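You operate a simulated robot arm through the tools that you are given. There is no shell and no other tool.

You run a simulated robot arm. Do the job below in one go: nothing can be reset, and whatever is moved stays where it is left.

Task
Swap the green coupling in the air port for the yellow coupling.
Fine: shut the tap and vent the line to nought first; green one to its holder, vent shut again.
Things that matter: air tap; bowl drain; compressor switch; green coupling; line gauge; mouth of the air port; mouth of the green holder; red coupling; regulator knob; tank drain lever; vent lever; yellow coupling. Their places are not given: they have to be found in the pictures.

Only the result counts: the job must be done as asked and must still hold three seconds after the hand-in. Knocking over, shifting, dropping, spilling or breaking anything else fails it.

Robot
A 6-joint arm with a two-finger parallel gripper, fixed in place. Base frame: the origin is at the foot of the arm, x ahead of it, y to its left, z up; the work surface is at about z = 800. Units: mm, rad, N and s.
With the tool pointing down near the work surface it reaches from about 440 to 860 mm from the base axis. Its first joint turns from -2.007 to 2.007 rad. Payload 4.2 kg.
The tool frame sits at the grasp point between the pads (the TCP): z along the fingers, y along the line on which they close. The tips reach 23 mm beyond it. The gripper opens to 94 mm. The fingers are 38 mm wide and 10 mm thick; the gripper's body (54 by 96 mm) begins 39 mm behind the TCP.
Orientation is told as [roll, pitch, yaw] about the base's x, y, z axes, in that order, counted from this pose: with the fingers straight down and closing along the base's y, the tool's x points along the base's -x, its y along +y and its z along -z.

Tools
- The arm moves only by the tool nudge_tool. Its argument "series" is one flat list of numbers, 6 for each row, row after row: the shift along the base's x, y, z in mm, then the turn, a rotation vector about the base's x, y, z in rad. In form: [x, y, z, wx, wy, wz, x, y, z, wx, wy, wz, ...]. A call has 1 to 20 rows; each row shifts and turns the commanded pose from where the row before left it. "gripper" is the finger opening in mm, from 0 to 94, set as the call begins (left out, the last holds). A row lasts 0.2 s, in which the tool goes at most 50 mm and 0.15 rad; a call with a longer step from one row to the next is refused whole, and so is a gripper value outside its range. Where a pose cannot be reached the arm comes as near as it can. A force on the tool above 40 N (or 10 N above the force at the start of the call, whichever is more), or a blocked arm, ends the call early, and 0.2 s more pass. Each finger travels about 108 mm/s and halts on what it meets, pressing with about 23 N; the grip force reading is that of the motor and also rises with nothing between the fingers. The clock runs only during rows and for 0.2 s after the last one: add rows that do not move to give the fingers time. The reply holds the time, the measured pose of the TCP, the force on the tool along the base axes, the opening and the grip force, in the units named above and with some noise, with the torque about the TCP (base axes, N m) and any sound that the robot's microphone picked up, and new pictures: "show" is both (left out), scene, wrist or none.
- Cameras (640 x 400 px; columns grow to the right, rows downward): "scene" is fixed at [220.3, 650.8, 1410.9]; the picture's right is [-0.70, -0.72, 0.00], its down [-0.41, 0.40, -0.82] and it looks along [0.59, -0.57, -0.57] (base axes); focal length 309 px, centre (320, 200). "wrist" rides on the gripper at [86, 16, -75] in the tool frame; the picture's right is [-0.18, 0.98, 0.00], its down [-0.58, -0.11, -0.81] and it looks along [-0.79, -0.15, 0.59] (tool axes); focal length 243 px, centre (320, 200).
- move_column(by): slides the trunk up (or, below 0, down) by that many mm; the arm rides with it, the base frame stays. It gives what a move gives, with no picture.
- probe_pixels(camera, pixels): for up to 12 pixels [column, row] of the newest picture of that camera ("zoom" is the newest enlarged one), the place [x, y, z] in the base frame of the surface seen there, good to about 3 mm. No time passes.
- zoom(camera, box): a new picture of the part [left, top, right, bottom] of that camera's present view, enlarged. No time passes.
- sign_off(): hands the job in; it is judged then, once.

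Leave the gripper open and the arm clear of the work at the hand-in unless told otherwise.

The tools are called after "Call:" by a JSON object that holds its "fn" and its "kwargs". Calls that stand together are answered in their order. nudge_tool: Moves the arm, as the interface text tells. Its arguments: {"type":"object","properties":{"series":{"type":"array"},"gripper":{"type":"number"},"show":{"type":"string","enum":["both","scene","wrist","none"]}},"required":["series"]} The other tools are called the same way: move_column (by) slides the trunk up or down; probe_pixels (camera, pixels) gives the place of the surface under pixels of a picture; zoom (camera, box) takes an enlarged picture of a part of a camera's view; sign_off () hands the job in.

At the start:

```text
time_s: 0.0
position: [540.7, 268.6, 1142.7]
orientation: [-0.002, 0.001, 0.0]
contact_force: [0.0, -0.3, -0.2]
moment: [0.03, -0.01, -0.01]
width: 94.0
gripper_force: 0.1
trunk travel left (down, up): [-775.0, 215.0]
```

scene: 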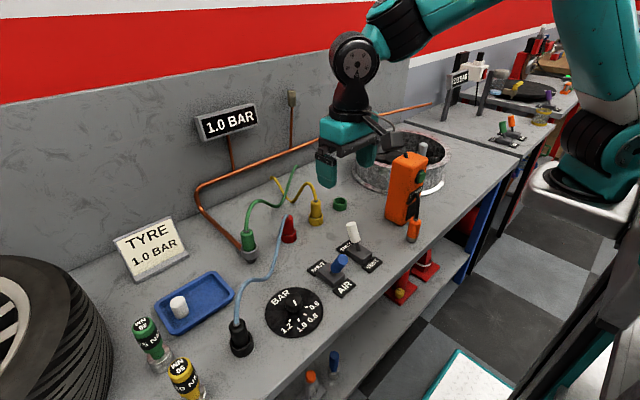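
wrist: 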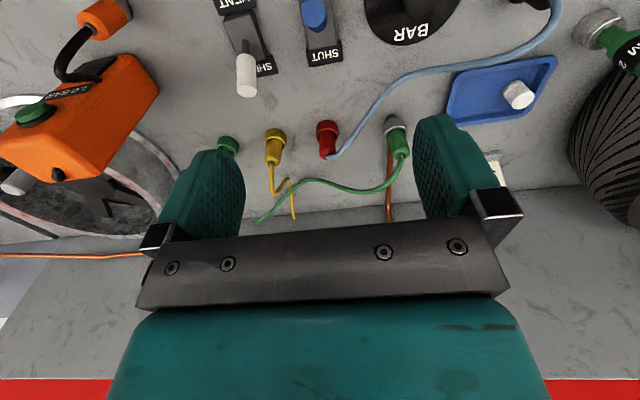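

I see the bench with a green coupling in a port at about (250,240), red at (289,232), yellow at (316,212), a green ring (holder) at (340,204), and blue and white levers at (339,262) and (353,235). I'll enlarge these areas first.

Call:
{"fn": "zoom", "kwargs": {"camera": "scene", "box": [220, 160, 380, 260]}}

Call:
{"fn": "zoom", "kwargs": {"camera": "scene", "box": [220, 220, 400, 360]}}

Call:
{"fn": "zoom", "kwargs": {"camera": "wrist", "box": [180, 0, 460, 220]}}

```text
4.00 times, centred on (300, 210) of scene
```

zoom: 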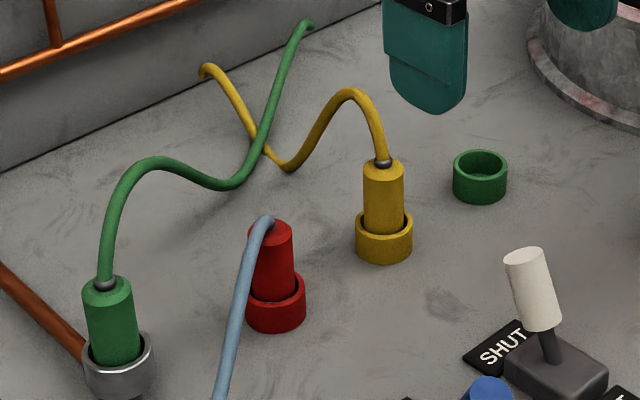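

```text
2.86 times, centred on (310, 290) of scene
```

zoom: 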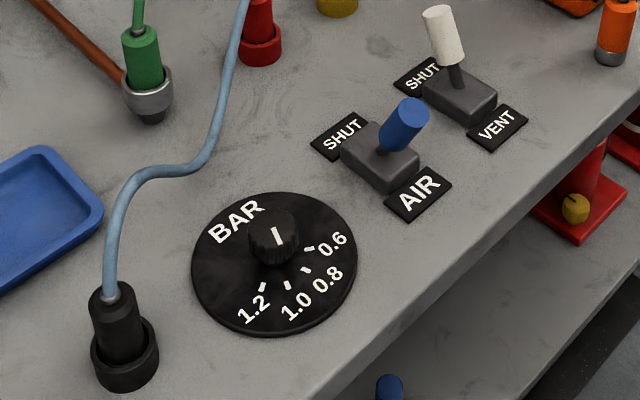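

```text
1.82 times, centred on (320, 110) of wrist
```

zoom: 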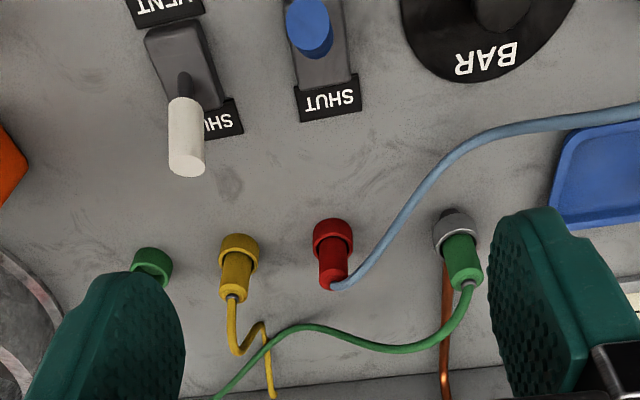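

The tap (blue) leans to AIR (open), the vent (white) leans to SHUT. Next I enlarge each item and probe its surface to locate it.

Call:
{"fn": "zoom", "kwargs": {"camera": "scene", "box": [225, 200, 305, 270]}}

```text
5.71 times, centred on (265, 235) of scene
```

zoom: 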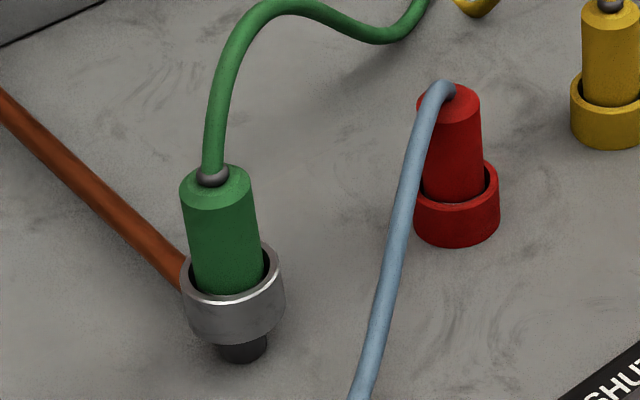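

The green coupling sits in a steel ring (port) on a dark stub, with the copper pipe going in; it may be tilted. I probe its top, sides, ring and the red one.

Call:
{"fn": "probe_pixels", "kwargs": {"camera": "zoom", "pixels": [[190, 195], [220, 200], [247, 192], [215, 175], [192, 280], [230, 285], [262, 275], [185, 290], [235, 303], [280, 275], [235, 330], [240, 355]]}}

Call:
{"fn": "probe_pixels", "kwargs": {"camera": "zoom", "pixels": [[425, 113], [460, 115], [475, 100], [460, 90], [430, 185], [455, 195], [475, 185], [418, 205], [455, 215], [497, 190], [455, 240], [560, 250]]}}

```text
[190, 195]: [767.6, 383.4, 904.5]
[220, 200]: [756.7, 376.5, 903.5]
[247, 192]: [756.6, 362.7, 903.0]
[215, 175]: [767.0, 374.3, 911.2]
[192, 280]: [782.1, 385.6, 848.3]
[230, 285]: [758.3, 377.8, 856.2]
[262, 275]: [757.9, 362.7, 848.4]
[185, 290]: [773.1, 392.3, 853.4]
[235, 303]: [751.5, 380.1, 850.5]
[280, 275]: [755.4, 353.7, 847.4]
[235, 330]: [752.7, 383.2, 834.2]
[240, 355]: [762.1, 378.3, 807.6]
```

```text
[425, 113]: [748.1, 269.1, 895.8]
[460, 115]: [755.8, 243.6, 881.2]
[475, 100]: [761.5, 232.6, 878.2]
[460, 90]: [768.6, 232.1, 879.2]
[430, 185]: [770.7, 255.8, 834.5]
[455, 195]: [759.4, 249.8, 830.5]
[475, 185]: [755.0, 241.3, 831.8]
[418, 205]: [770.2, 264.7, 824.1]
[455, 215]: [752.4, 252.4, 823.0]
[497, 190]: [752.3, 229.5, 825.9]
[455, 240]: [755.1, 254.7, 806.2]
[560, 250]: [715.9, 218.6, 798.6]
```

The port ring is near (771,370), rim z≈850; the coupling top is z≈904 and it is vertical. Now I look at the levers and the yellow coupling with the green holder.

Call:
{"fn": "zoom", "kwargs": {"camera": "scene", "box": [295, 215, 395, 305]}}

```text
4.44 times, centred on (345, 260) of scene
```

zoom: 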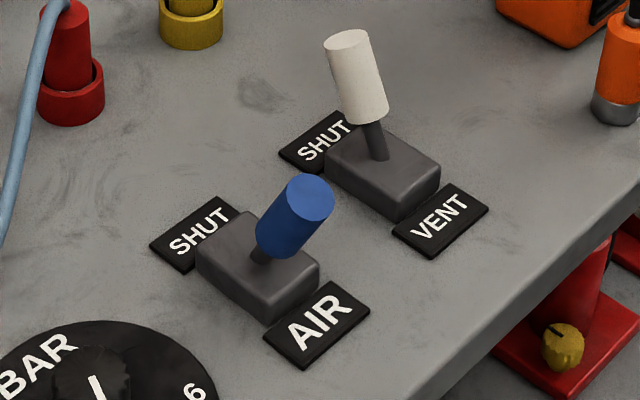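

Call:
{"fn": "probe_pixels", "kwargs": {"camera": "zoom", "pixels": [[310, 203], [290, 190], [330, 200], [265, 240], [290, 250], [265, 258], [235, 225], [205, 250], [270, 315], [310, 265], [195, 235], [320, 320]]}}

Call:
{"fn": "probe_pixels", "kwargs": {"camera": "zoom", "pixels": [[350, 38], [328, 48], [368, 45], [345, 110], [380, 108], [375, 145], [345, 145], [330, 175], [400, 210], [435, 180], [320, 135], [440, 225]]}}

```text
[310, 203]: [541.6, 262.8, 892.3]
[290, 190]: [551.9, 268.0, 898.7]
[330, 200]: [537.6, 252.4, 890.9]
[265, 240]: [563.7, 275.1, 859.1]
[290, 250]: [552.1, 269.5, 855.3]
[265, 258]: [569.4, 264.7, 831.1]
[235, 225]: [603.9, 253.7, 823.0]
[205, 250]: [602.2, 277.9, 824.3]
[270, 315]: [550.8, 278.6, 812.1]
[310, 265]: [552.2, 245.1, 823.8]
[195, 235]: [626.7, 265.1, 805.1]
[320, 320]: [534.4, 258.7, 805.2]
```

```text
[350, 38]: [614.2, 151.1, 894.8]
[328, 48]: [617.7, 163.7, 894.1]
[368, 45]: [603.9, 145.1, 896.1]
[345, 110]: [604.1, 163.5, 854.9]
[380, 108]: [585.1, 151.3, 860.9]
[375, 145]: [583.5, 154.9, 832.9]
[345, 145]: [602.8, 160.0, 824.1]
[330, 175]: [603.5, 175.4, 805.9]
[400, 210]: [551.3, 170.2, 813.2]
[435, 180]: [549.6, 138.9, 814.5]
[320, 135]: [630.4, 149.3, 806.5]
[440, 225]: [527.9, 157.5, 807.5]
```

Tap: base box about x550–605, y245–279; its knob top is at (545,261,893), leaning toward −x (AIR). Vent: box around (577,156), knob top (612,153,895), leaning +x (SHUT). Now the yellow coupling and green holder.

Call:
{"fn": "zoom", "kwargs": {"camera": "scene", "box": [290, 175, 370, 235]}}

```text
6.67 times, centred on (330, 205) of scene
```

zoom: 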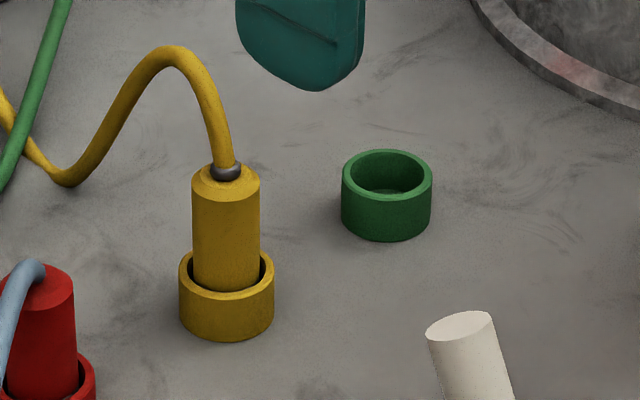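

Call:
{"fn": "probe_pixels", "kwargs": {"camera": "zoom", "pixels": [[195, 190], [227, 197], [258, 187], [200, 275], [227, 285], [258, 270], [182, 275], [227, 302], [272, 275], [227, 335], [227, 168], [185, 55]]}}

Call:
{"fn": "probe_pixels", "kwargs": {"camera": "zoom", "pixels": [[344, 185], [387, 205], [430, 180], [387, 238], [387, 192], [387, 188], [370, 185], [405, 185], [387, 152], [350, 163], [424, 163], [60, 180]]}}

```text
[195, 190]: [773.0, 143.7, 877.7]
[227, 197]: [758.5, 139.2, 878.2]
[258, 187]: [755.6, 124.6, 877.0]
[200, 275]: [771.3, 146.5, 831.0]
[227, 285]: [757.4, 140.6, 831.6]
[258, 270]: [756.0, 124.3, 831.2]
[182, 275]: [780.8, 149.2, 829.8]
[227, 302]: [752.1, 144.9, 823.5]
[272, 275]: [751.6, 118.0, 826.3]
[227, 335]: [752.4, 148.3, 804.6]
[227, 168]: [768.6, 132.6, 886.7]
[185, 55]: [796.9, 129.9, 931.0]
```

```text
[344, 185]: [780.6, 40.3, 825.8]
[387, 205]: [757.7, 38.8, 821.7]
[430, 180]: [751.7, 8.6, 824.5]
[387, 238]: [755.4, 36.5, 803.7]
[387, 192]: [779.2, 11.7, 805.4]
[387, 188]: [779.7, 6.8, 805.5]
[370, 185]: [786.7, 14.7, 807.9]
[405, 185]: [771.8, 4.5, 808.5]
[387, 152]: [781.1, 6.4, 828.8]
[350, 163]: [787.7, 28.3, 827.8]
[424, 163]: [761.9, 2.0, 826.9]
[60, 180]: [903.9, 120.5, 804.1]
```

Yellow coupling is near (770,130), shoulder z≈880, its ring rim z≈830; green holder mouth is near (770,21), rim z≈829. I'll check the gauge, the gripper build and the surroundings before moving.

Call:
{"fn": "zoom", "kwargs": {"camera": "scene", "box": [180, 80, 320, 180]}}

Call:
{"fn": "zoom", "kwargs": {"camera": "scene", "box": [300, 60, 460, 260]}}

```text
4.00 times, centred on (250, 130) of scene
```

zoom: 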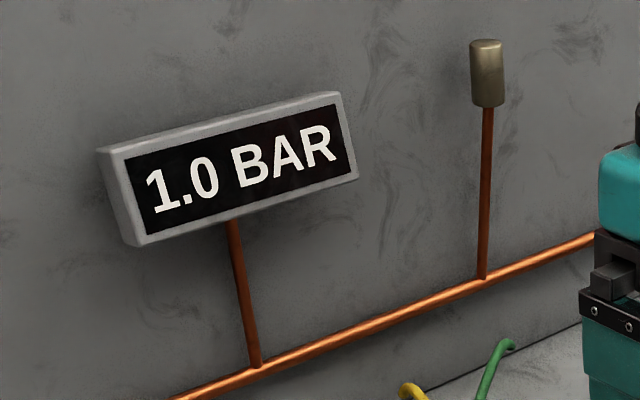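

```text
2.00 times, centred on (380, 160) of scene
```

zoom: 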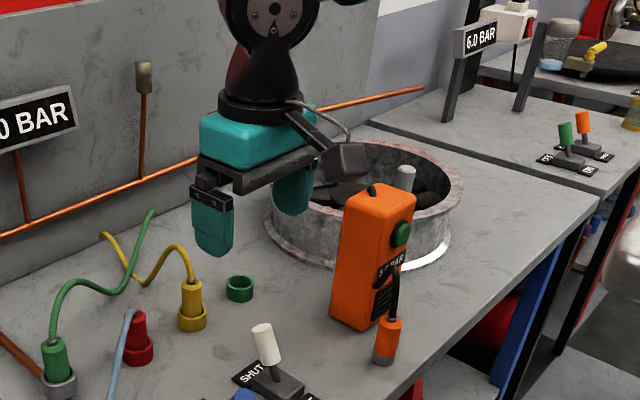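

Gauge reads 1.0 BAR. The wrist camera hangs on a bracket; the orange box may stand in the way of the green holder, so I probe it and the hoses.

Call:
{"fn": "probe_pixels", "kwargs": {"camera": "scene", "pixels": [[390, 165], [405, 158], [425, 165], [388, 215], [404, 222], [415, 200], [413, 240], [413, 222], [372, 185], [440, 180], [423, 148], [355, 165]]}}

Call:
{"fn": "probe_pixels", "kwargs": {"camera": "scene", "pixels": [[247, 225], [252, 208], [262, 200], [273, 205], [283, 197], [288, 185], [294, 170], [277, 180], [285, 195], [293, 200], [305, 185], [310, 187]]}}

Call:
{"fn": "probe_pixels", "kwargs": {"camera": "scene", "pixels": [[288, 215], [283, 225], [275, 260], [262, 280], [243, 300], [237, 320], [240, 340], [180, 290], [293, 300], [345, 163], [330, 165], [200, 200]]}}

```text
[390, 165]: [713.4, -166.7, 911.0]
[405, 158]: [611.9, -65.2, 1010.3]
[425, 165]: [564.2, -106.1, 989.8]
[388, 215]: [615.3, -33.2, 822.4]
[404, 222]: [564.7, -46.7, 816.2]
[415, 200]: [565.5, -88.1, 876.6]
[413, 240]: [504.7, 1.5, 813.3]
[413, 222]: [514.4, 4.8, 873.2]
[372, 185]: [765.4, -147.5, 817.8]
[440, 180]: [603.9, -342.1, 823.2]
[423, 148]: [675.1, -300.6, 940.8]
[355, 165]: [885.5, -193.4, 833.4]
```

```text
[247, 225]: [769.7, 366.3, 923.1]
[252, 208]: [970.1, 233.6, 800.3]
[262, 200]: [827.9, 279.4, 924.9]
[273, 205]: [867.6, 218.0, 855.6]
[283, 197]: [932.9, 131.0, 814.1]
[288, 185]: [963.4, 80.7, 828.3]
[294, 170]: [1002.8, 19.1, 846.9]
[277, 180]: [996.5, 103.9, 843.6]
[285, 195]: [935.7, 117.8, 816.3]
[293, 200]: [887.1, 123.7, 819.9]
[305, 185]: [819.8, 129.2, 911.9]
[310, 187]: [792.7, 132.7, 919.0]
```

```text
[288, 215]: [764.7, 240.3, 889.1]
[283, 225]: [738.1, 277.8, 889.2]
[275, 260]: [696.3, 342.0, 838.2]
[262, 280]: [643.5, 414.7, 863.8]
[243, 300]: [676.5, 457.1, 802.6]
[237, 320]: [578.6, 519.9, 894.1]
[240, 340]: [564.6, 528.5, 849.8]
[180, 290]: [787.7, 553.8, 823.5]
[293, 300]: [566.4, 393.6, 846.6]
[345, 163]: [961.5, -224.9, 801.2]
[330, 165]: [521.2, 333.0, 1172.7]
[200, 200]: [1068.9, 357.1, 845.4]
```

The orange box (x≈565–640, y≈−33…−110, up to z≈1010) stands near the holder, so I'll keep the arm to its left. First the tap: close the fingers and go to the robot-side of the blue knob, at about (495,262).

Call:
{"fn": "nudge_tool", "kwargs": {"series": [-45, -6, 0, 0, 0, 0, 0, 0, -50, 0, 0, 0, 0, 0, -50, 0, 0, 0, 0, 0, -50, 0, 0, 0, 0, 0, -50, 0, 0, 0, 0, 0, -40, 0, 0, 0, 0, 0, 0, 0, 0, 0], "gripper": 0, "show": "both"}}

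```text
time_s: 1.6
position: [495.6, 262.0, 903.0]
orientation: [-0.001, -0.001, 0.0]
contact_force: [1.0, 0.4, -0.1]
moment: [0.0, 0.03, -0.01]
width: 0.2
gripper_force: 23.0
trunk travel left (down, up): [-775.0, 215.0]
```

scene: 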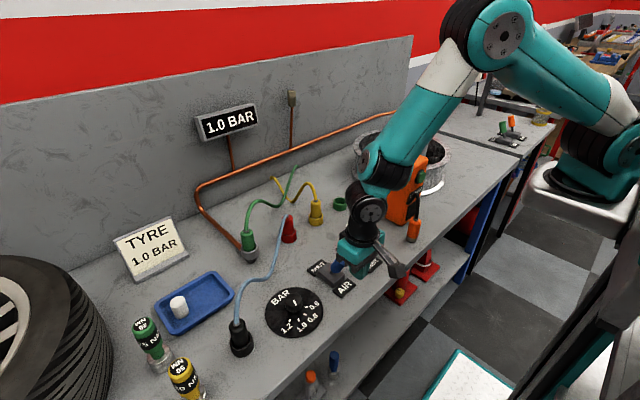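
wrist: 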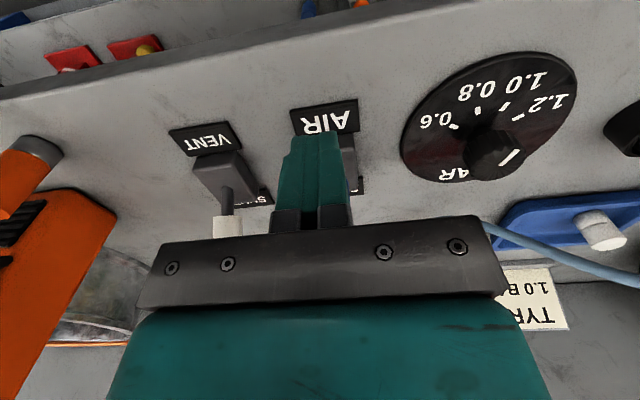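

The closed fingers stand on the robot side of the blue knob (hidden behind them). I lower 20 mm and push +x gently, watching the force.

Call:
{"fn": "nudge_tool", "kwargs": {"series": [0, 0, -20, 0, 0, 0, 10, 0, 0, 0, 0, 0, 10, 0, 0, 0, 0, 0, 10, 0, 0, 0, 0, 0, 10, 0, 0, 0, 0, 0, 10, 0, 0, 0, 0, 0, 10, 0, 0, 0, 0, 0, 5, 0, 0, 0, 0, 0], "show": "both"}}

```text
time_s: 3.4
position: [560.2, 262.6, 881.9]
orientation: [0.0, 0.001, 0.0]
contact_force: [-0.2, -0.3, -0.4]
moment: [0.0, 0.02, 0.0]
width: 0.1
gripper_force: 22.9
trunk travel left (down, up): [-775.0, 215.0]
```

scene: 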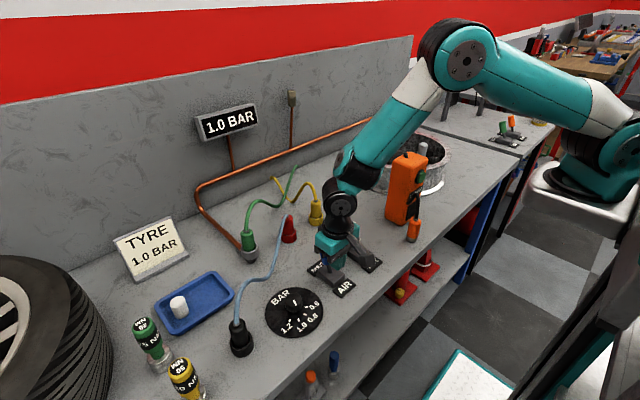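
wrist: 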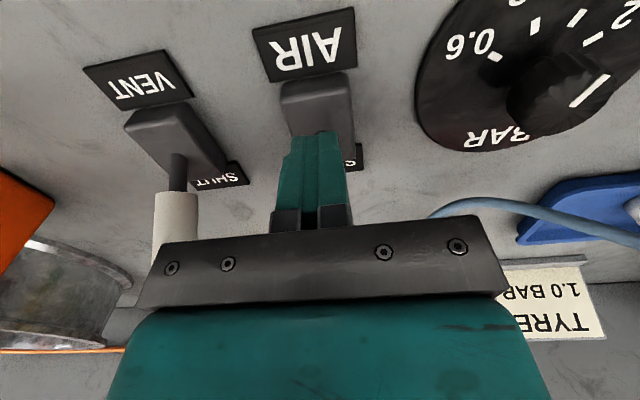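

No force remains; the knob is hidden behind the hand. I push a little further in small steps to see whether I meet the stop.

Call:
{"fn": "nudge_tool", "kwargs": {"series": [4, 0, 0, 0, 0, 0, 4, 0, 0, 0, 0, 0, 2, 0, 0, 0, 0, 0], "show": "none"}}

Call:
{"fn": "nudge_tool", "kwargs": {"series": [-20, 0, 0, 0, 0, 0, -40, 0, 0, 0, 0, 0, -10, 0, 30, 0, 0, 0, 0, 0, 40, 0, 0, 0], "show": "both"}}

```text
time_s: 4.2
position: [566.6, 261.9, 879.9]
orientation: [-0.001, 0.008, 0.007]
contact_force: [-31.7, 4.1, 0.6]
moment: [-0.03, 0.74, 0.04]
width: 0.0
gripper_force: 23.5
trunk travel left (down, up): [-775.0, 215.0]
```

```text
time_s: 5.2
position: [502.7, 264.9, 952.8]
orientation: [0.002, 0.0, 0.001]
contact_force: [0.8, 0.6, -0.4]
moment: [-0.02, 0.01, 0.0]
width: 0.0
gripper_force: 22.5
trunk travel left (down, up): [-775.0, 215.0]
```

scene: 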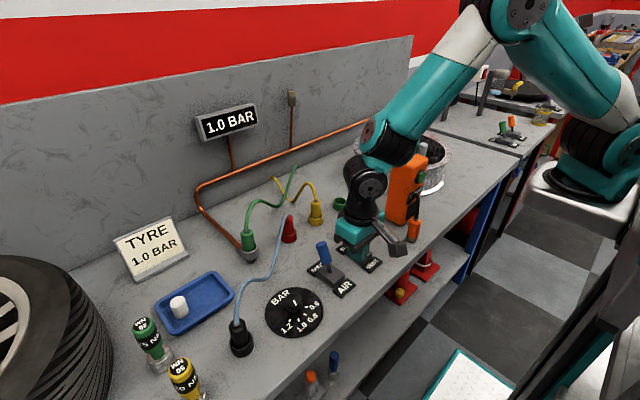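
wrist: 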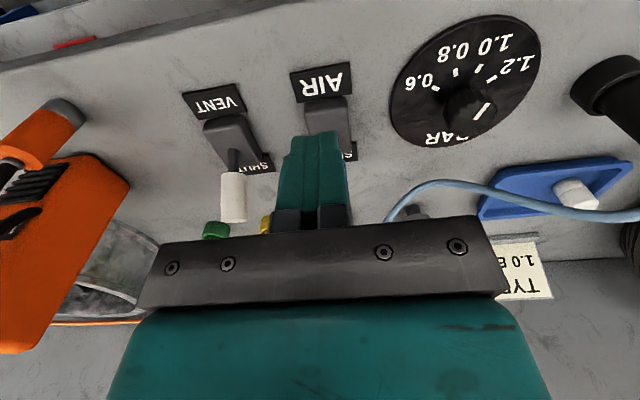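

The stop was met at about x=567 and in the scene the blue knob at (322,250) now leans toward SHUT. I enlarge and probe it to confirm.

Call:
{"fn": "zoom", "kwargs": {"camera": "scene", "box": [295, 225, 385, 305]}}

Call:
{"fn": "probe_pixels", "kwargs": {"camera": "scene", "pixels": [[322, 244], [322, 252], [325, 262]]}}

```text
5.00 times, centred on (340, 265) of scene
```

zoom: 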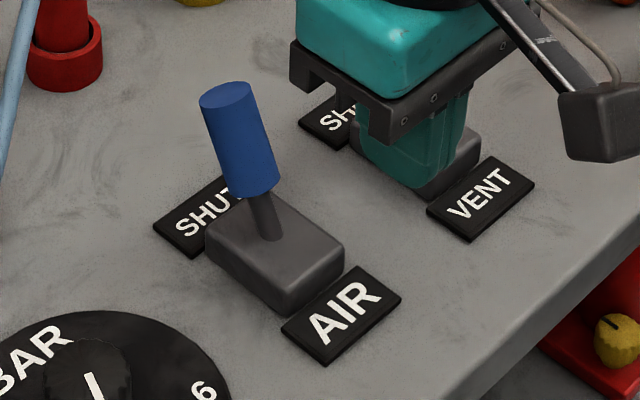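

```text
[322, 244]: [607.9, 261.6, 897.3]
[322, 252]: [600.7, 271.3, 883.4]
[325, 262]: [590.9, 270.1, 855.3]
```

The tap is on SHUT (knob top mirrored to x≈608). Next: over and past the vent knob to (660,154), then down on its wall side.

Call:
{"fn": "nudge_tool", "kwargs": {"series": [0, 0, 10, 0, 0, 0, 39.5, -27.7, 0, 0, 0, 0, 39.5, -27.7, 0, 0, 0, 0, 39.5, -27.7, 0, 0, 0, 0, 39.5, -27.7, 0, 0, 0, 0, 0, 0, -40, 0, 0, 0, 0, 0, -40, 0, 0, 0, 0, 0, 0, 0, 0, 0], "show": "both"}}

```text
time_s: 7.0
position: [658.3, 155.0, 882.8]
orientation: [0.0, 0.001, 0.0]
contact_force: [-0.3, 0.5, -0.7]
moment: [0.05, 0.02, 0.0]
width: 0.0
gripper_force: 22.9
trunk travel left (down, up): [-775.0, 215.0]
```

scene: 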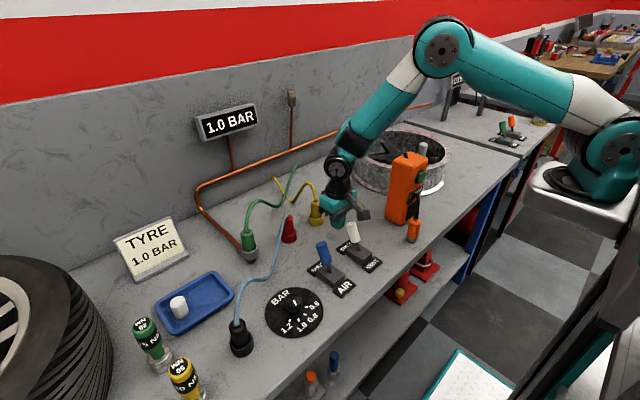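
wrist: 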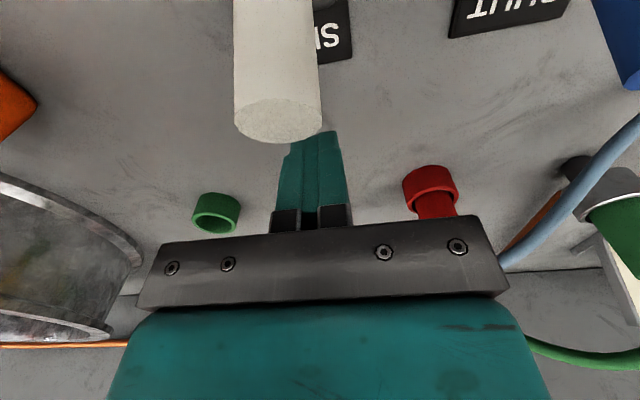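

The fingers are on the wall side of the white knob, nearly centred on it. Now I push −x to tip it to VENT.

Call:
{"fn": "nudge_tool", "kwargs": {"series": [-10, 0, 0, 0, 0, 0, -10, 0, 0, 0, 0, 0, -10, 0, 0, 0, 0, 0, -10, 0, 0, 0, 0, 0, -10, 0, 0, 0, 0, 0, -10, 0, 0, 0, 0, 0, -5, 0, 0, 0, 0, 0, -4, 0, 0, 0, 0, 0, -4, 0, 0, 0, 0, 0], "show": "scene"}}

```text
time_s: 9.1
position: [590.6, 152.6, 885.9]
orientation: [0.003, -0.017, -0.005]
contact_force: [7.0, -2.1, 4.8]
moment: [-0.07, -0.1, 0.06]
width: 0.2
gripper_force: 23.3
trunk travel left (down, up): [-775.0, 215.0]
stopped in row 9: the force on the tool passed its limit at 42 N (the readings are from after the stop); the commanded pose is now the measured one
```

scene: 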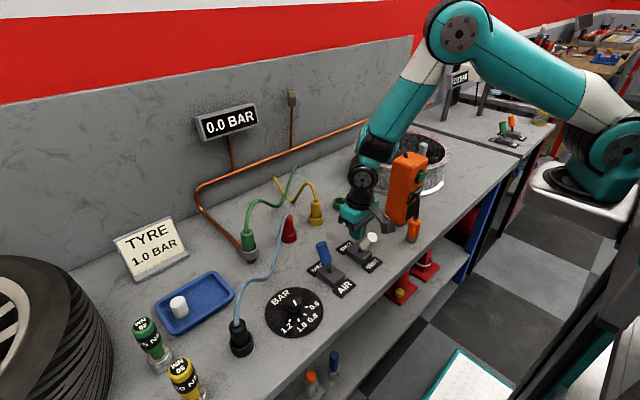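

Gauge now reads 0.0 BAR and the white knob leans to VENT. I back off, go up, and open the fingers.

Call:
{"fn": "nudge_tool", "kwargs": {"series": [20, 0, 0, 0, 0, 0, 25, 0, 10, 0, 0, 0, 0, 0, 45, 0, 0, 0, 0, 0, 45, 0, 0, 0, 10, 40, 20, 0, 0, 0, 10, 45, 10, 0, 0, 0, 10, 45, 10, 0, 0, 0], "show": "scene"}}

Call:
{"fn": "zoom", "kwargs": {"camera": "scene", "box": [190, 95, 270, 145]}}

Call:
{"fn": "zoom", "kwargs": {"camera": "scene", "box": [295, 215, 395, 305]}}

Call:
{"fn": "zoom", "kwargs": {"camera": "scene", "box": [210, 210, 310, 360]}}

```text
time_s: 10.7
position: [668.1, 284.3, 1023.4]
orientation: [0.004, -0.016, -0.005]
contact_force: [-0.7, 0.4, 0.4]
moment: [-0.02, 0.01, 0.01]
width: 0.0
gripper_force: 23.1
trunk travel left (down, up): [-775.0, 215.0]
```

scene: 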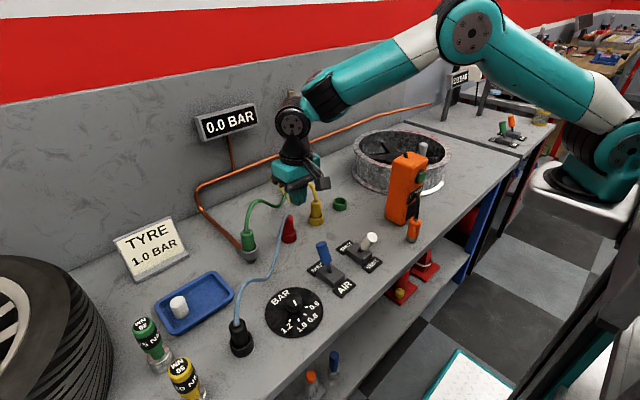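

```text
8.00 times, centred on (230, 120) of scene
```

zoom: 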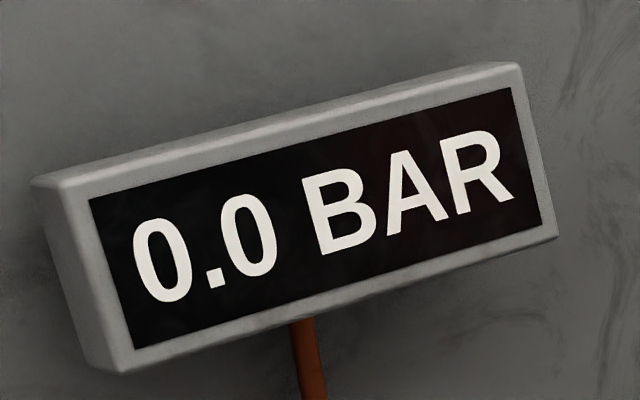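

```text
4.44 times, centred on (345, 260) of scene
```

zoom: 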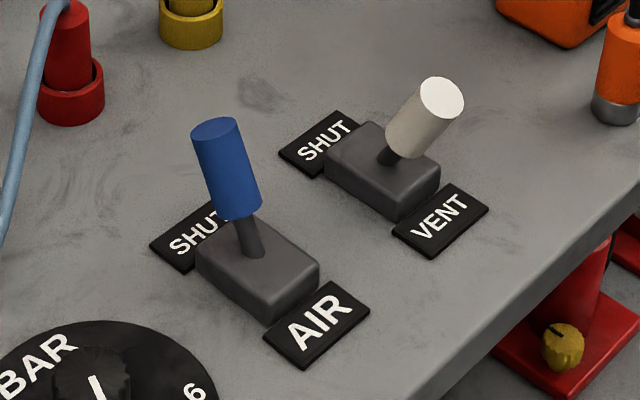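

```text
2.67 times, centred on (260, 285) of scene
```

zoom: 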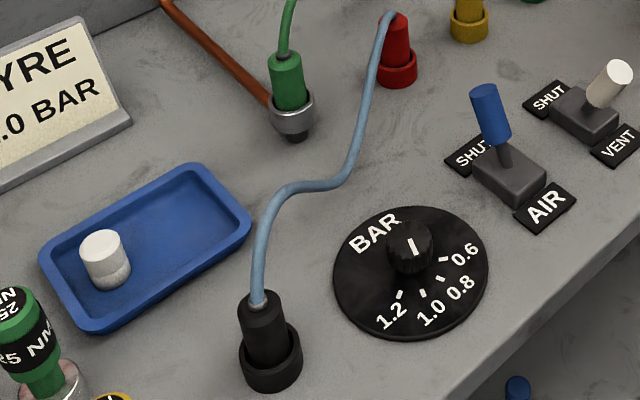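

Gauge 0.0 BAR, tap on SHUT, vent on VENT. I probe the blue hose, the copper pipe near the port, the tray and the sign so I can keep clear.

Call:
{"fn": "probe_pixels", "kwargs": {"camera": "zoom", "pixels": [[371, 70], [361, 115], [349, 165], [333, 184], [300, 188], [275, 203], [262, 240], [257, 280], [257, 300], [265, 92], [245, 73], [200, 35]]}}

Call:
{"fn": "probe_pixels", "kwargs": {"camera": "zoom", "pixels": [[180, 170], [245, 215], [120, 65], [105, 235], [130, 120], [95, 320], [40, 265], [270, 345], [255, 100], [290, 40], [395, 30], [20, 150]]}}

```text
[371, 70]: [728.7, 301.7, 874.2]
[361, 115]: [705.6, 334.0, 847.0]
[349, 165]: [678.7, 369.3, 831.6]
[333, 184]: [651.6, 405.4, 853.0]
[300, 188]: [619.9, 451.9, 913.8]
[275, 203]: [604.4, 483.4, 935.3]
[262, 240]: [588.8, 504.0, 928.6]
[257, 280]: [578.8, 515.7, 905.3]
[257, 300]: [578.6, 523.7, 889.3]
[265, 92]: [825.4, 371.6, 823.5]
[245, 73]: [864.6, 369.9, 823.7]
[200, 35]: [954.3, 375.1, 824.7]
```

```text
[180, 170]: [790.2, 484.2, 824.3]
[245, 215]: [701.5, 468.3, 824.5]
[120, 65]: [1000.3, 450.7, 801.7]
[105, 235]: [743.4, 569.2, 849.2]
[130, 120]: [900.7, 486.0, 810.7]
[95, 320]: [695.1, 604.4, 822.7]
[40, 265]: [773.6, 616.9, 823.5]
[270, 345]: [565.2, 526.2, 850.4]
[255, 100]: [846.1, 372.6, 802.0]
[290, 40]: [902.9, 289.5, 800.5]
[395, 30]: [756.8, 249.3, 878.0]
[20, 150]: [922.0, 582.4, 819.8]
```

The copper pipe runs at z≈824, clear; the blue hose arcs up to z≈935 near (604,483). Plan: tilt the fingers forward about 45° and yaw −45° so the hand comes from the robot/left side and leaves the hose, which leaves toward the wall/right, free. I open to 70 and tilt up here.

Call:
{"fn": "nudge_tool", "kwargs": {"series": [5, 5, 20, 0, -0.1307, 0, 5, 5, 20, 0, -0.1307, 0, 5, 5, 10, 0, -0.1307, 0, 5, 5, 0, 0, -0.1307, 0, 5, 5, 0, 0, -0.1307, 0, 5, 5, 0, 0, -0.1307, 0, 0, 0, 0, 0, 0, -0.13, 0, 0, 0, 0, 0, -0.13, 0, 0, 0, 0, 0, -0.13, 0, 0, 0, 0, 0, -0.13, 0, 0, 0, 0, 0, -0.13, 0, 0, 0, 0, 0, -0.13, 0, 0, 0, 0, 0, 0], "gripper": 70, "show": "both"}}

```text
time_s: 13.4
position: [674.3, 282.9, 1074.0]
orientation: [0.011, -0.799, -0.788]
contact_force: [-0.1, -0.4, 0.3]
moment: [-0.02, -0.04, 0.01]
width: 70.0
gripper_force: 0.0
out of reach, approached as far as the arm can: row 11, 12
trunk travel left (down, up): [-775.0, 215.0]
```

scene: 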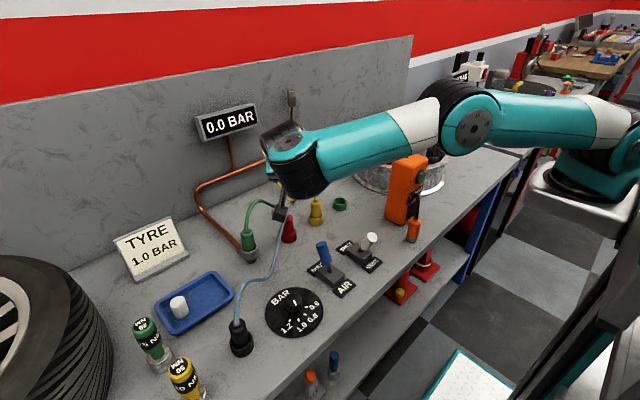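
wrist: 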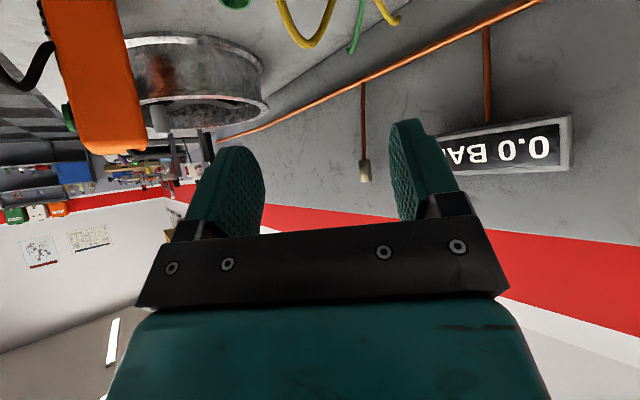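

Orientation is reached though rows 11–12 reported the edge of reach. I probe arm points to see where shoulder, elbow and wrist are.

Call:
{"fn": "probe_pixels", "kwargs": {"camera": "scene", "pixels": [[472, 125], [612, 160], [580, 110], [290, 140], [300, 175], [278, 150], [355, 150], [410, 125], [620, 180], [620, 120], [282, 213], [530, 115]]}}

```text
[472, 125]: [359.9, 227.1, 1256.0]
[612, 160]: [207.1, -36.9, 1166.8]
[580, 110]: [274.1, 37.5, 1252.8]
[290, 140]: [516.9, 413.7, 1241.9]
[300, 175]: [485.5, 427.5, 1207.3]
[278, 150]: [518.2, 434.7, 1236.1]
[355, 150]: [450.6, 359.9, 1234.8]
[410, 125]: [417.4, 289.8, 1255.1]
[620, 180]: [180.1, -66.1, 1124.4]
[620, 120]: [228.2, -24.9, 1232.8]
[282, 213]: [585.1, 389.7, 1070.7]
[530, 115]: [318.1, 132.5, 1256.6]
```

The arm is near-stretched with that yaw, so for the port I'll come in radially (yaw about +0.45) with the hand turned half round so the camera bracket is on top, clear of the blue hose. First I yaw to about +0.45.

Call:
{"fn": "nudge_tool", "kwargs": {"series": [0, 0, 0, 0, 0, 0.1376, 0, 0, 0, 0, 0, 0.1376, 0, 0, 0, 0, 0, 0.1376, 0, 0, 0, 0, 0, 0.1376, 0, 0, 0, 0, 0, 0.1376, 0, 0, 0, 0, 0, 0.1376, 0, 0, 0, 0, 0, 0.1376, 0, 0, 0, 0, 0, 0.1376, 0, 0, 0, 0, 0, 0.1376, 0, 0, 0, 0, 0, 0], "show": "both"}}

```text
time_s: 15.7
position: [674.6, 281.7, 1075.5]
orientation: [0.009, -0.802, 0.452]
contact_force: [0.8, -0.5, -1.4]
moment: [0.0, -0.02, 0.01]
width: 69.9
gripper_force: 0.0
trunk travel left (down, up): [-775.0, 215.0]
```

scene: 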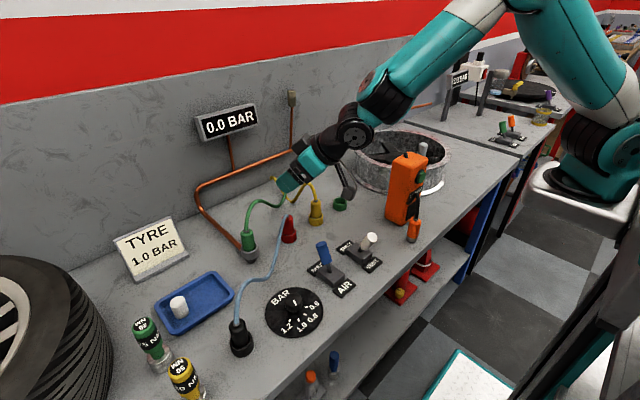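
wrist: 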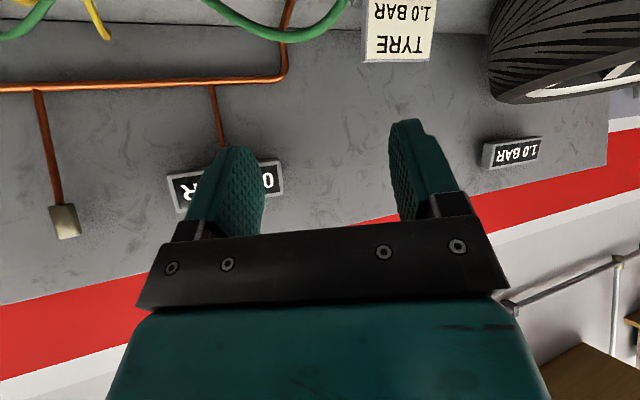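

Reach is comfortable this way. Now I turn the hand half round about its own axis (first half), watching for reach limits.

Call:
{"fn": "nudge_tool", "kwargs": {"series": [0, 0, 0, 0.09223, 0.04455, -0.09949, 0, 0, 0, 0.09223, 0.04455, -0.09949, 0, 0, 0, 0.09223, 0.04455, -0.09949, 0, 0, 0, 0.09223, 0.04455, -0.09949, 0, 0, 0, 0.09223, 0.04455, -0.09949, 0, 0, 0, 0.09223, 0.04455, -0.09949, 0, 0, 0, 0.09223, 0.04455, -0.09949, 0, 0, 0, 0.09223, 0.04455, -0.09949, 0, 0, 0, 0.09223, 0.04455, -0.09949, 0, 0, 0, 0.09223, 0.04455, -0.09949, 0, 0, 0, 0.09223, 0.04455, -0.09949, 0, 0, 0, 0, 0, 0], "show": "scene"}}

```text
time_s: 18.2
position: [674.2, 282.0, 1075.5]
orientation: [0.808, 0.001, -1.123]
contact_force: [0.1, 0.2, 0.6]
moment: [0.0, -0.03, 0.02]
width: 70.1
gripper_force: 0.1
trunk travel left (down, up): [-775.0, 215.0]
```

scene: 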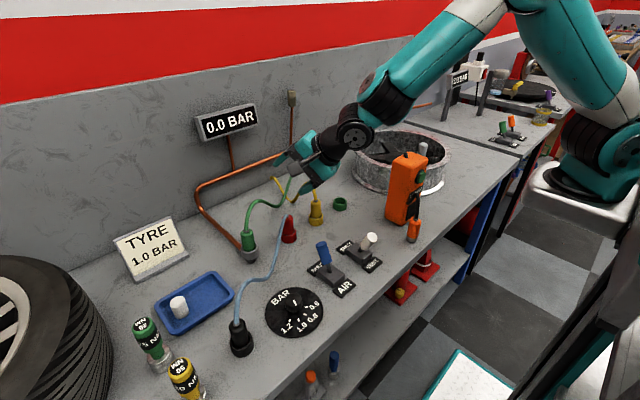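

Works without reach trouble. Second half of the turn.

Call:
{"fn": "nudge_tool", "kwargs": {"series": [0, 0, 0, 0.09223, 0.04455, -0.09949, 0, 0, 0, 0.09223, 0.04455, -0.09949, 0, 0, 0, 0.09223, 0.04455, -0.09949, 0, 0, 0, 0.09223, 0.04455, -0.09949, 0, 0, 0, 0.09223, 0.04455, -0.09949, 0, 0, 0, 0.09223, 0.04455, -0.09949, 0, 0, 0, 0.09223, 0.04455, -0.09949, 0, 0, 0, 0.09223, 0.04455, -0.09949, 0, 0, 0, 0.09223, 0.04455, -0.09949, 0, 0, 0, 0.09223, 0.04455, -0.09949, 0, 0, 0, 0.09223, 0.04455, -0.09949, 0, 0, 0, 0, 0, 0], "show": "both"}}

```text
time_s: 20.9
position: [727.4, 242.5, 1087.6]
orientation: [0.267, 0.755, -2.291]
contact_force: [1.0, 1.0, -0.3]
moment: [0.02, -0.01, -0.01]
width: 70.2
gripper_force: 0.0
out of reach, approached as far as the arm can: row 9, 10, 11
trunk travel left (down, up): [-775.0, 215.0]
```

scene: 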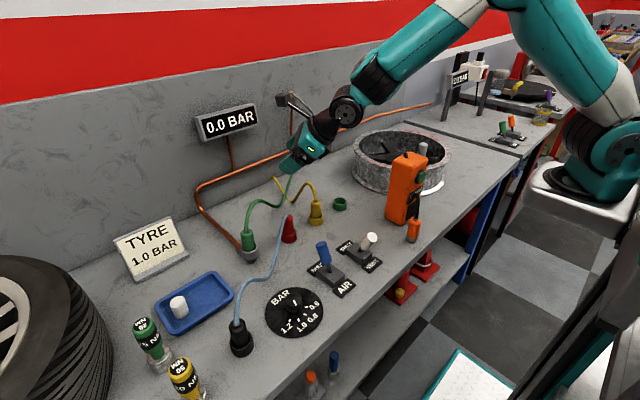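
wrist: 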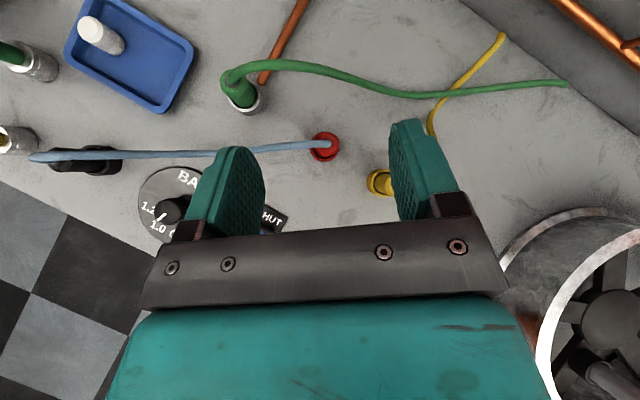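

The last wrist joint hit its limit just short of the half turn, so I'll use the ordinary camera side instead (camera behind the hand); with yaw ≈0.35 it keeps ~50 mm from the blue hose. I unwind the turn.

Call:
{"fn": "nudge_tool", "kwargs": {"series": [0, 0, 0, -0.09042, -0.04594, 0.10011, 0, 0, 0, -0.09042, -0.04594, 0.10011, 0, 0, 0, -0.09042, -0.04594, 0.10011, 0, 0, 0, -0.09042, -0.04594, 0.10011, 0, 0, 0, -0.09042, -0.04594, 0.10011, 0, 0, 0, -0.09042, -0.04594, 0.10011, 0, 0, 0, -0.09042, -0.04594, 0.10011, 0, 0, 0, -0.09042, -0.04594, 0.10011, 0, 0, 0, -0.09042, -0.04594, 0.10011, 0, 0, 0, -0.09042, -0.04594, 0.10011, 0, 0, 0, -0.09042, -0.04594, 0.10011, 0, 0, 0, -0.09042, -0.04594, 0.10011, 0, 0, 0, -0.09042, -0.04594, 0.10011, 0, 0, 0, -0.09042, -0.04594, 0.10011, 0, 0, 0, -0.09042, -0.04594, 0.10011, 0, 0, 0, -0.09042, -0.04594, 0.10011, 0, 0, 0, -0.09042, -0.04594, 0.10011, 0, 0, 0, -0.09042, -0.04594, 0.10011, 0, 0, 0, -0.09042, -0.04594, 0.10011, 0, 0, 0, -0.09042, -0.04594, 0.10011], "show": "none"}}

```text
time_s: 25.1
position: [728.6, 242.7, 1087.9]
orientation: [0.012, -0.788, 0.451]
contact_force: [-0.1, -0.4, -0.1]
moment: [0.01, 0.02, 0.03]
width: 70.0
gripper_force: 0.1
trunk travel left (down, up): [-775.0, 215.0]
```

Back to the upright-tilt pose (pitch −0.79, yaw 0.45). I move over to above the port, (766,369,975), with a slight yaw trim, and look.

Call:
{"fn": "nudge_tool", "kwargs": {"series": [9.4, 31.5, -20, 0, 0, -0.05, 9.4, 31.5, -25, 0, 0, -0.05, 9.4, 31.5, -30, 0, 0, 0, 9.2, 31.5, -38, 0, 0, 0, 0, 0, 0, 0, 0, 0], "show": "both"}}

```text
refused: row 4 steps farther than a row can; nothing moved
```

Call:
{"fn": "nudge_tool", "kwargs": {"series": [7.5, 25.2, -20, 0, 0, -0.05, 7.5, 25.2, -22, 0, 0, -0.05, 7.5, 25.2, -23, 0, 0, 0, 7.5, 25.2, -24, 0, 0, 0, 7.4, 25.2, -24, 0, 0, 0, 0, 0, 0, 0, 0, 0], "show": "both"}}

```text
time_s: 26.4
position: [765.5, 370.4, 974.3]
orientation: [0.014, -0.788, 0.348]
contact_force: [-0.4, 0.2, 1.7]
moment: [0.01, 0.01, -0.01]
width: 70.2
gripper_force: 0.2
trunk travel left (down, up): [-775.0, 215.0]
```

scene: 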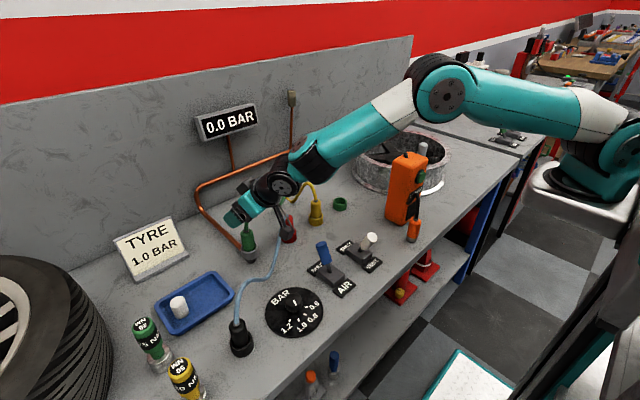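
wrist: 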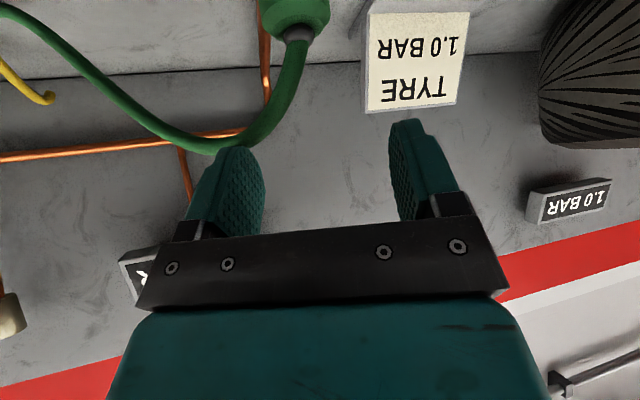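

The coupling shows at about (295,20) in the wrist view, with the hose arcing left near the left fingertip (240,150). I enlarge and probe hose and coupling to check clearance.

Call:
{"fn": "zoom", "kwargs": {"camera": "wrist", "box": [140, 0, 460, 200]}}

Call:
{"fn": "probe_pixels", "kwargs": {"camera": "wrist", "pixels": [[262, 15], [330, 15], [280, 25], [315, 25], [297, 35], [303, 45], [292, 80], [270, 120], [240, 145], [210, 150], [150, 125], [100, 88]]}}

Call:
{"fn": "zoom", "kwargs": {"camera": "scene", "box": [215, 170, 315, 270]}}

```text
2.00 times, centred on (300, 100) of wrist
```

zoom: 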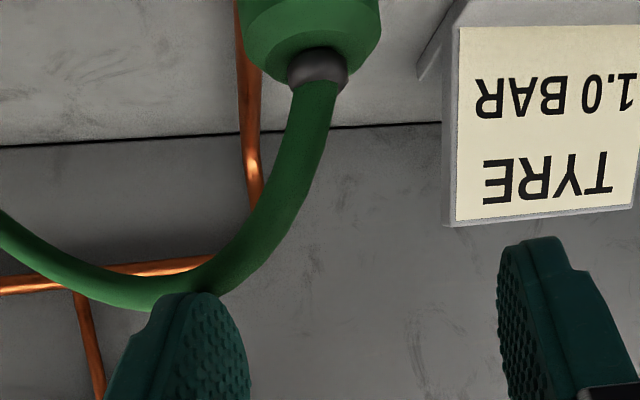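

```text
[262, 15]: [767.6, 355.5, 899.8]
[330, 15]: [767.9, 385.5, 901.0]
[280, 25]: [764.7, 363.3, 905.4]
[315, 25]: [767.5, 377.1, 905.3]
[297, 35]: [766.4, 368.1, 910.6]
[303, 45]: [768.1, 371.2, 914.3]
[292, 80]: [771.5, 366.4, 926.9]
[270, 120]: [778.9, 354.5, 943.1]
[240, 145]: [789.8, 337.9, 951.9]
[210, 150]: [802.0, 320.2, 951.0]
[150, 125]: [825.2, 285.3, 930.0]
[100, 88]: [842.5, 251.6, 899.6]
```

```text
4.00 times, centred on (265, 220) of scene
```

zoom: 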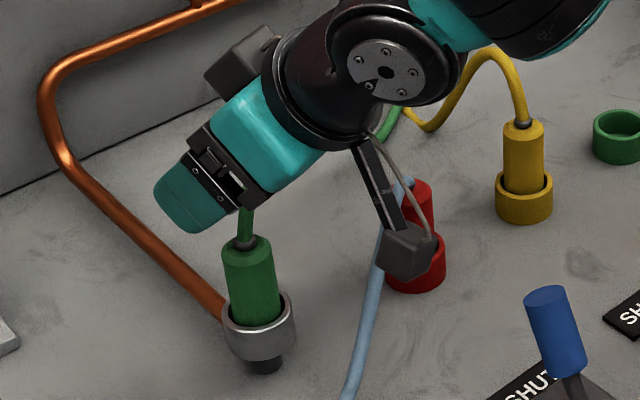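

The hose apex is at about z=952 beside the right finger, so a straight descent would press on it. I'll go up, back, then come in along the finger axis from beneath the hose: standoff at (719,352,933) first.

Call:
{"fn": "nudge_tool", "kwargs": {"series": [0, 0, 25, -0.0093, -0.0034, -0.0099, -30, -12, 0, 0, 0, 0, -16.4, -6.4, 0, 0, 0, 0, 0, 0, -33, 0, 0, 0, 0, 0, -33, 0, 0, 0, 0, 0, 0, 0, 0, 0], "gripper": 60, "show": "both"}}

Call:
{"fn": "zoom", "kwargs": {"camera": "scene", "box": [215, 170, 345, 280]}}

```text
time_s: 27.9
position: [719.2, 350.3, 935.6]
orientation: [0.001, -0.789, 0.346]
contact_force: [-0.2, -0.3, -0.5]
moment: [0.05, 0.0, -0.04]
width: 59.8
gripper_force: 0.0
trunk travel left (down, up): [-775.0, 215.0]
```

scene: 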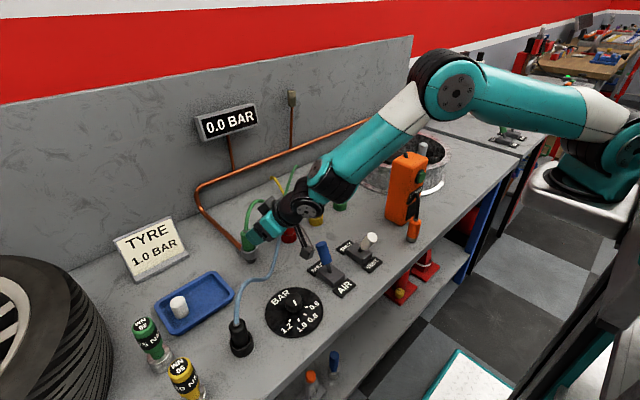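
wrist: 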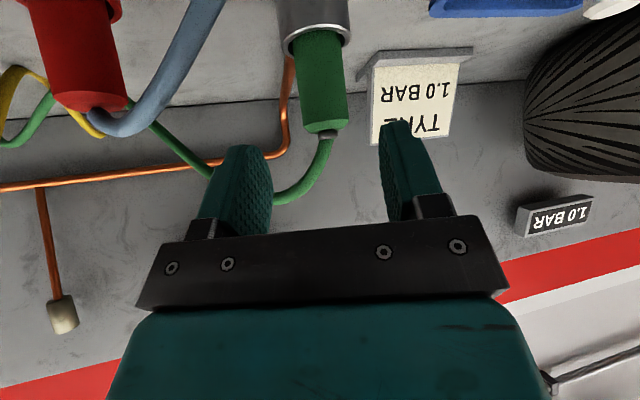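

```text
3.64 times, centred on (280, 225) of scene
```

zoom: 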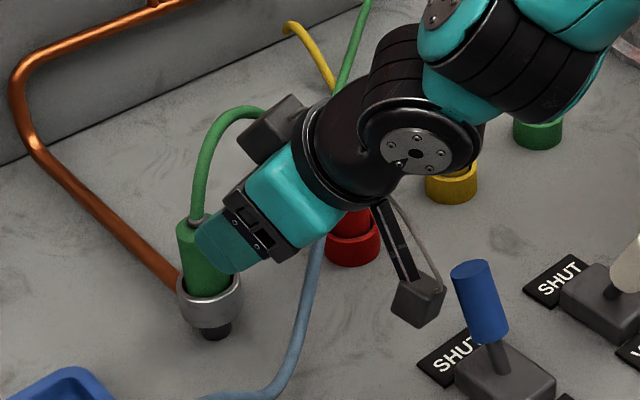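

The coupling lies right between the fingers (column ~320) and the hose runs above. I advance along the finger axis to (766,369,884).

Call:
{"fn": "nudge_tool", "kwargs": {"series": [11.6, 4.6, -12.5, 0, 0, 0, 11.6, 4.6, -12.5, 0, 0, 0, 11.6, 4.6, -12.5, 0, 0, 0, 11.6, 4.6, -12.5, 0, 0, 0, 0, 0, 0, 0, 0, 0], "show": "both"}}

Call:
{"fn": "zoom", "kwargs": {"camera": "scene", "box": [215, 170, 345, 280]}}

Call:
{"fn": "zoom", "kwargs": {"camera": "wrist", "box": [180, 0, 480, 220]}}

```text
time_s: 29.1
position: [765.1, 368.7, 885.2]
orientation: [0.0, -0.79, 0.347]
contact_force: [-0.3, 0.2, 0.3]
moment: [0.02, -0.02, -0.01]
width: 60.3
gripper_force: 0.0
trunk travel left (down, up): [-775.0, 215.0]
```

scene: 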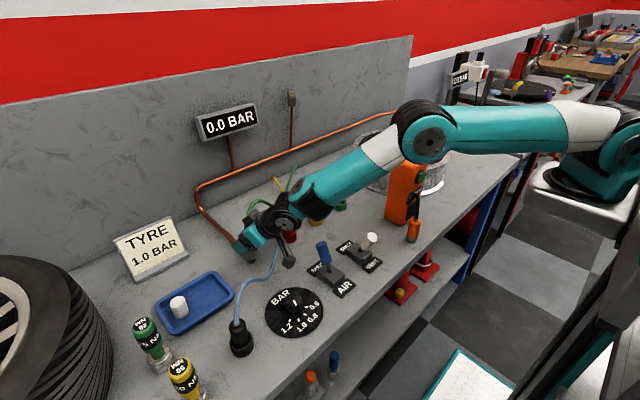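
wrist: 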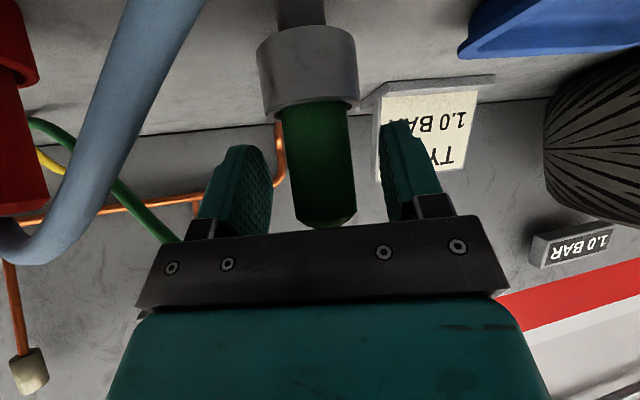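

```text
3.64 times, centred on (280, 225) of scene
```

zoom: 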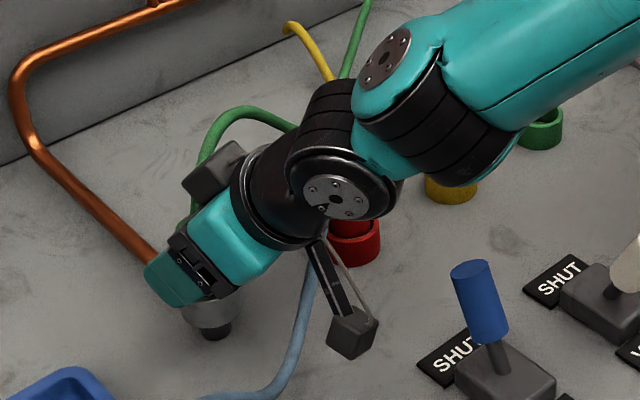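

```text
1.82 times, centred on (330, 110) of wrist
```

zoom: 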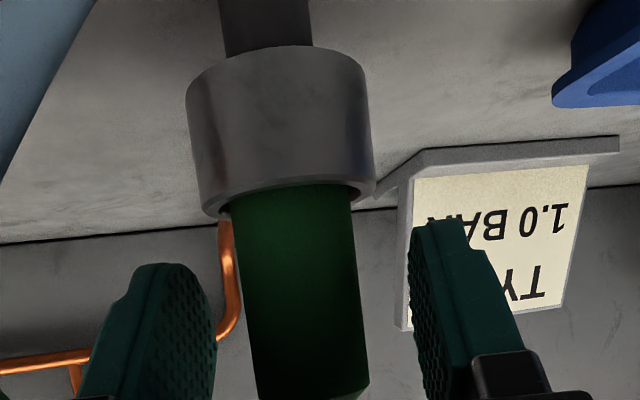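

The coupling is centred between the pads, no contact force. I close on it.

Call:
{"fn": "nudge_tool", "kwargs": {"series": [0, 0, 0, 0, 0, 0, 0, 0, 0, 0, 0, 0, 0, 0, 0, 0, 0, 0, 0, 0, 0, 0, 0, 0], "gripper": 0, "show": "both"}}

Call:
{"fn": "probe_pixels", "kwargs": {"camera": "scene", "pixels": [[270, 218], [265, 212], [280, 203], [255, 200], [262, 199]]}}

```text
time_s: 30.1
position: [765.6, 368.2, 885.3]
orientation: [-0.001, -0.788, 0.346]
contact_force: [-0.2, 0.1, 0.1]
moment: [0.0, -0.02, -0.01]
width: 29.8
gripper_force: 22.8
trunk travel left (down, up): [-775.0, 215.0]
```

scene: 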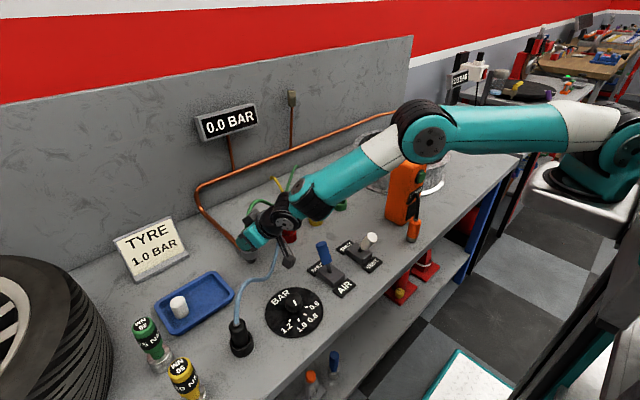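
wrist: 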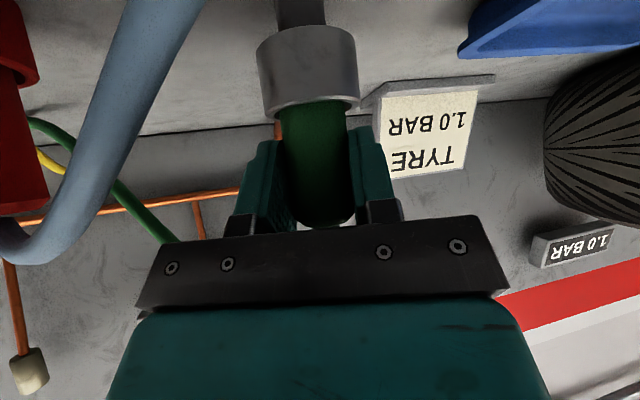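

```text
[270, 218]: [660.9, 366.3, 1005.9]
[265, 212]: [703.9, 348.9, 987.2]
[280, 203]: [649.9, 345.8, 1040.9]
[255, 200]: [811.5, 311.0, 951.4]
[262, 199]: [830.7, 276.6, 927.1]
```

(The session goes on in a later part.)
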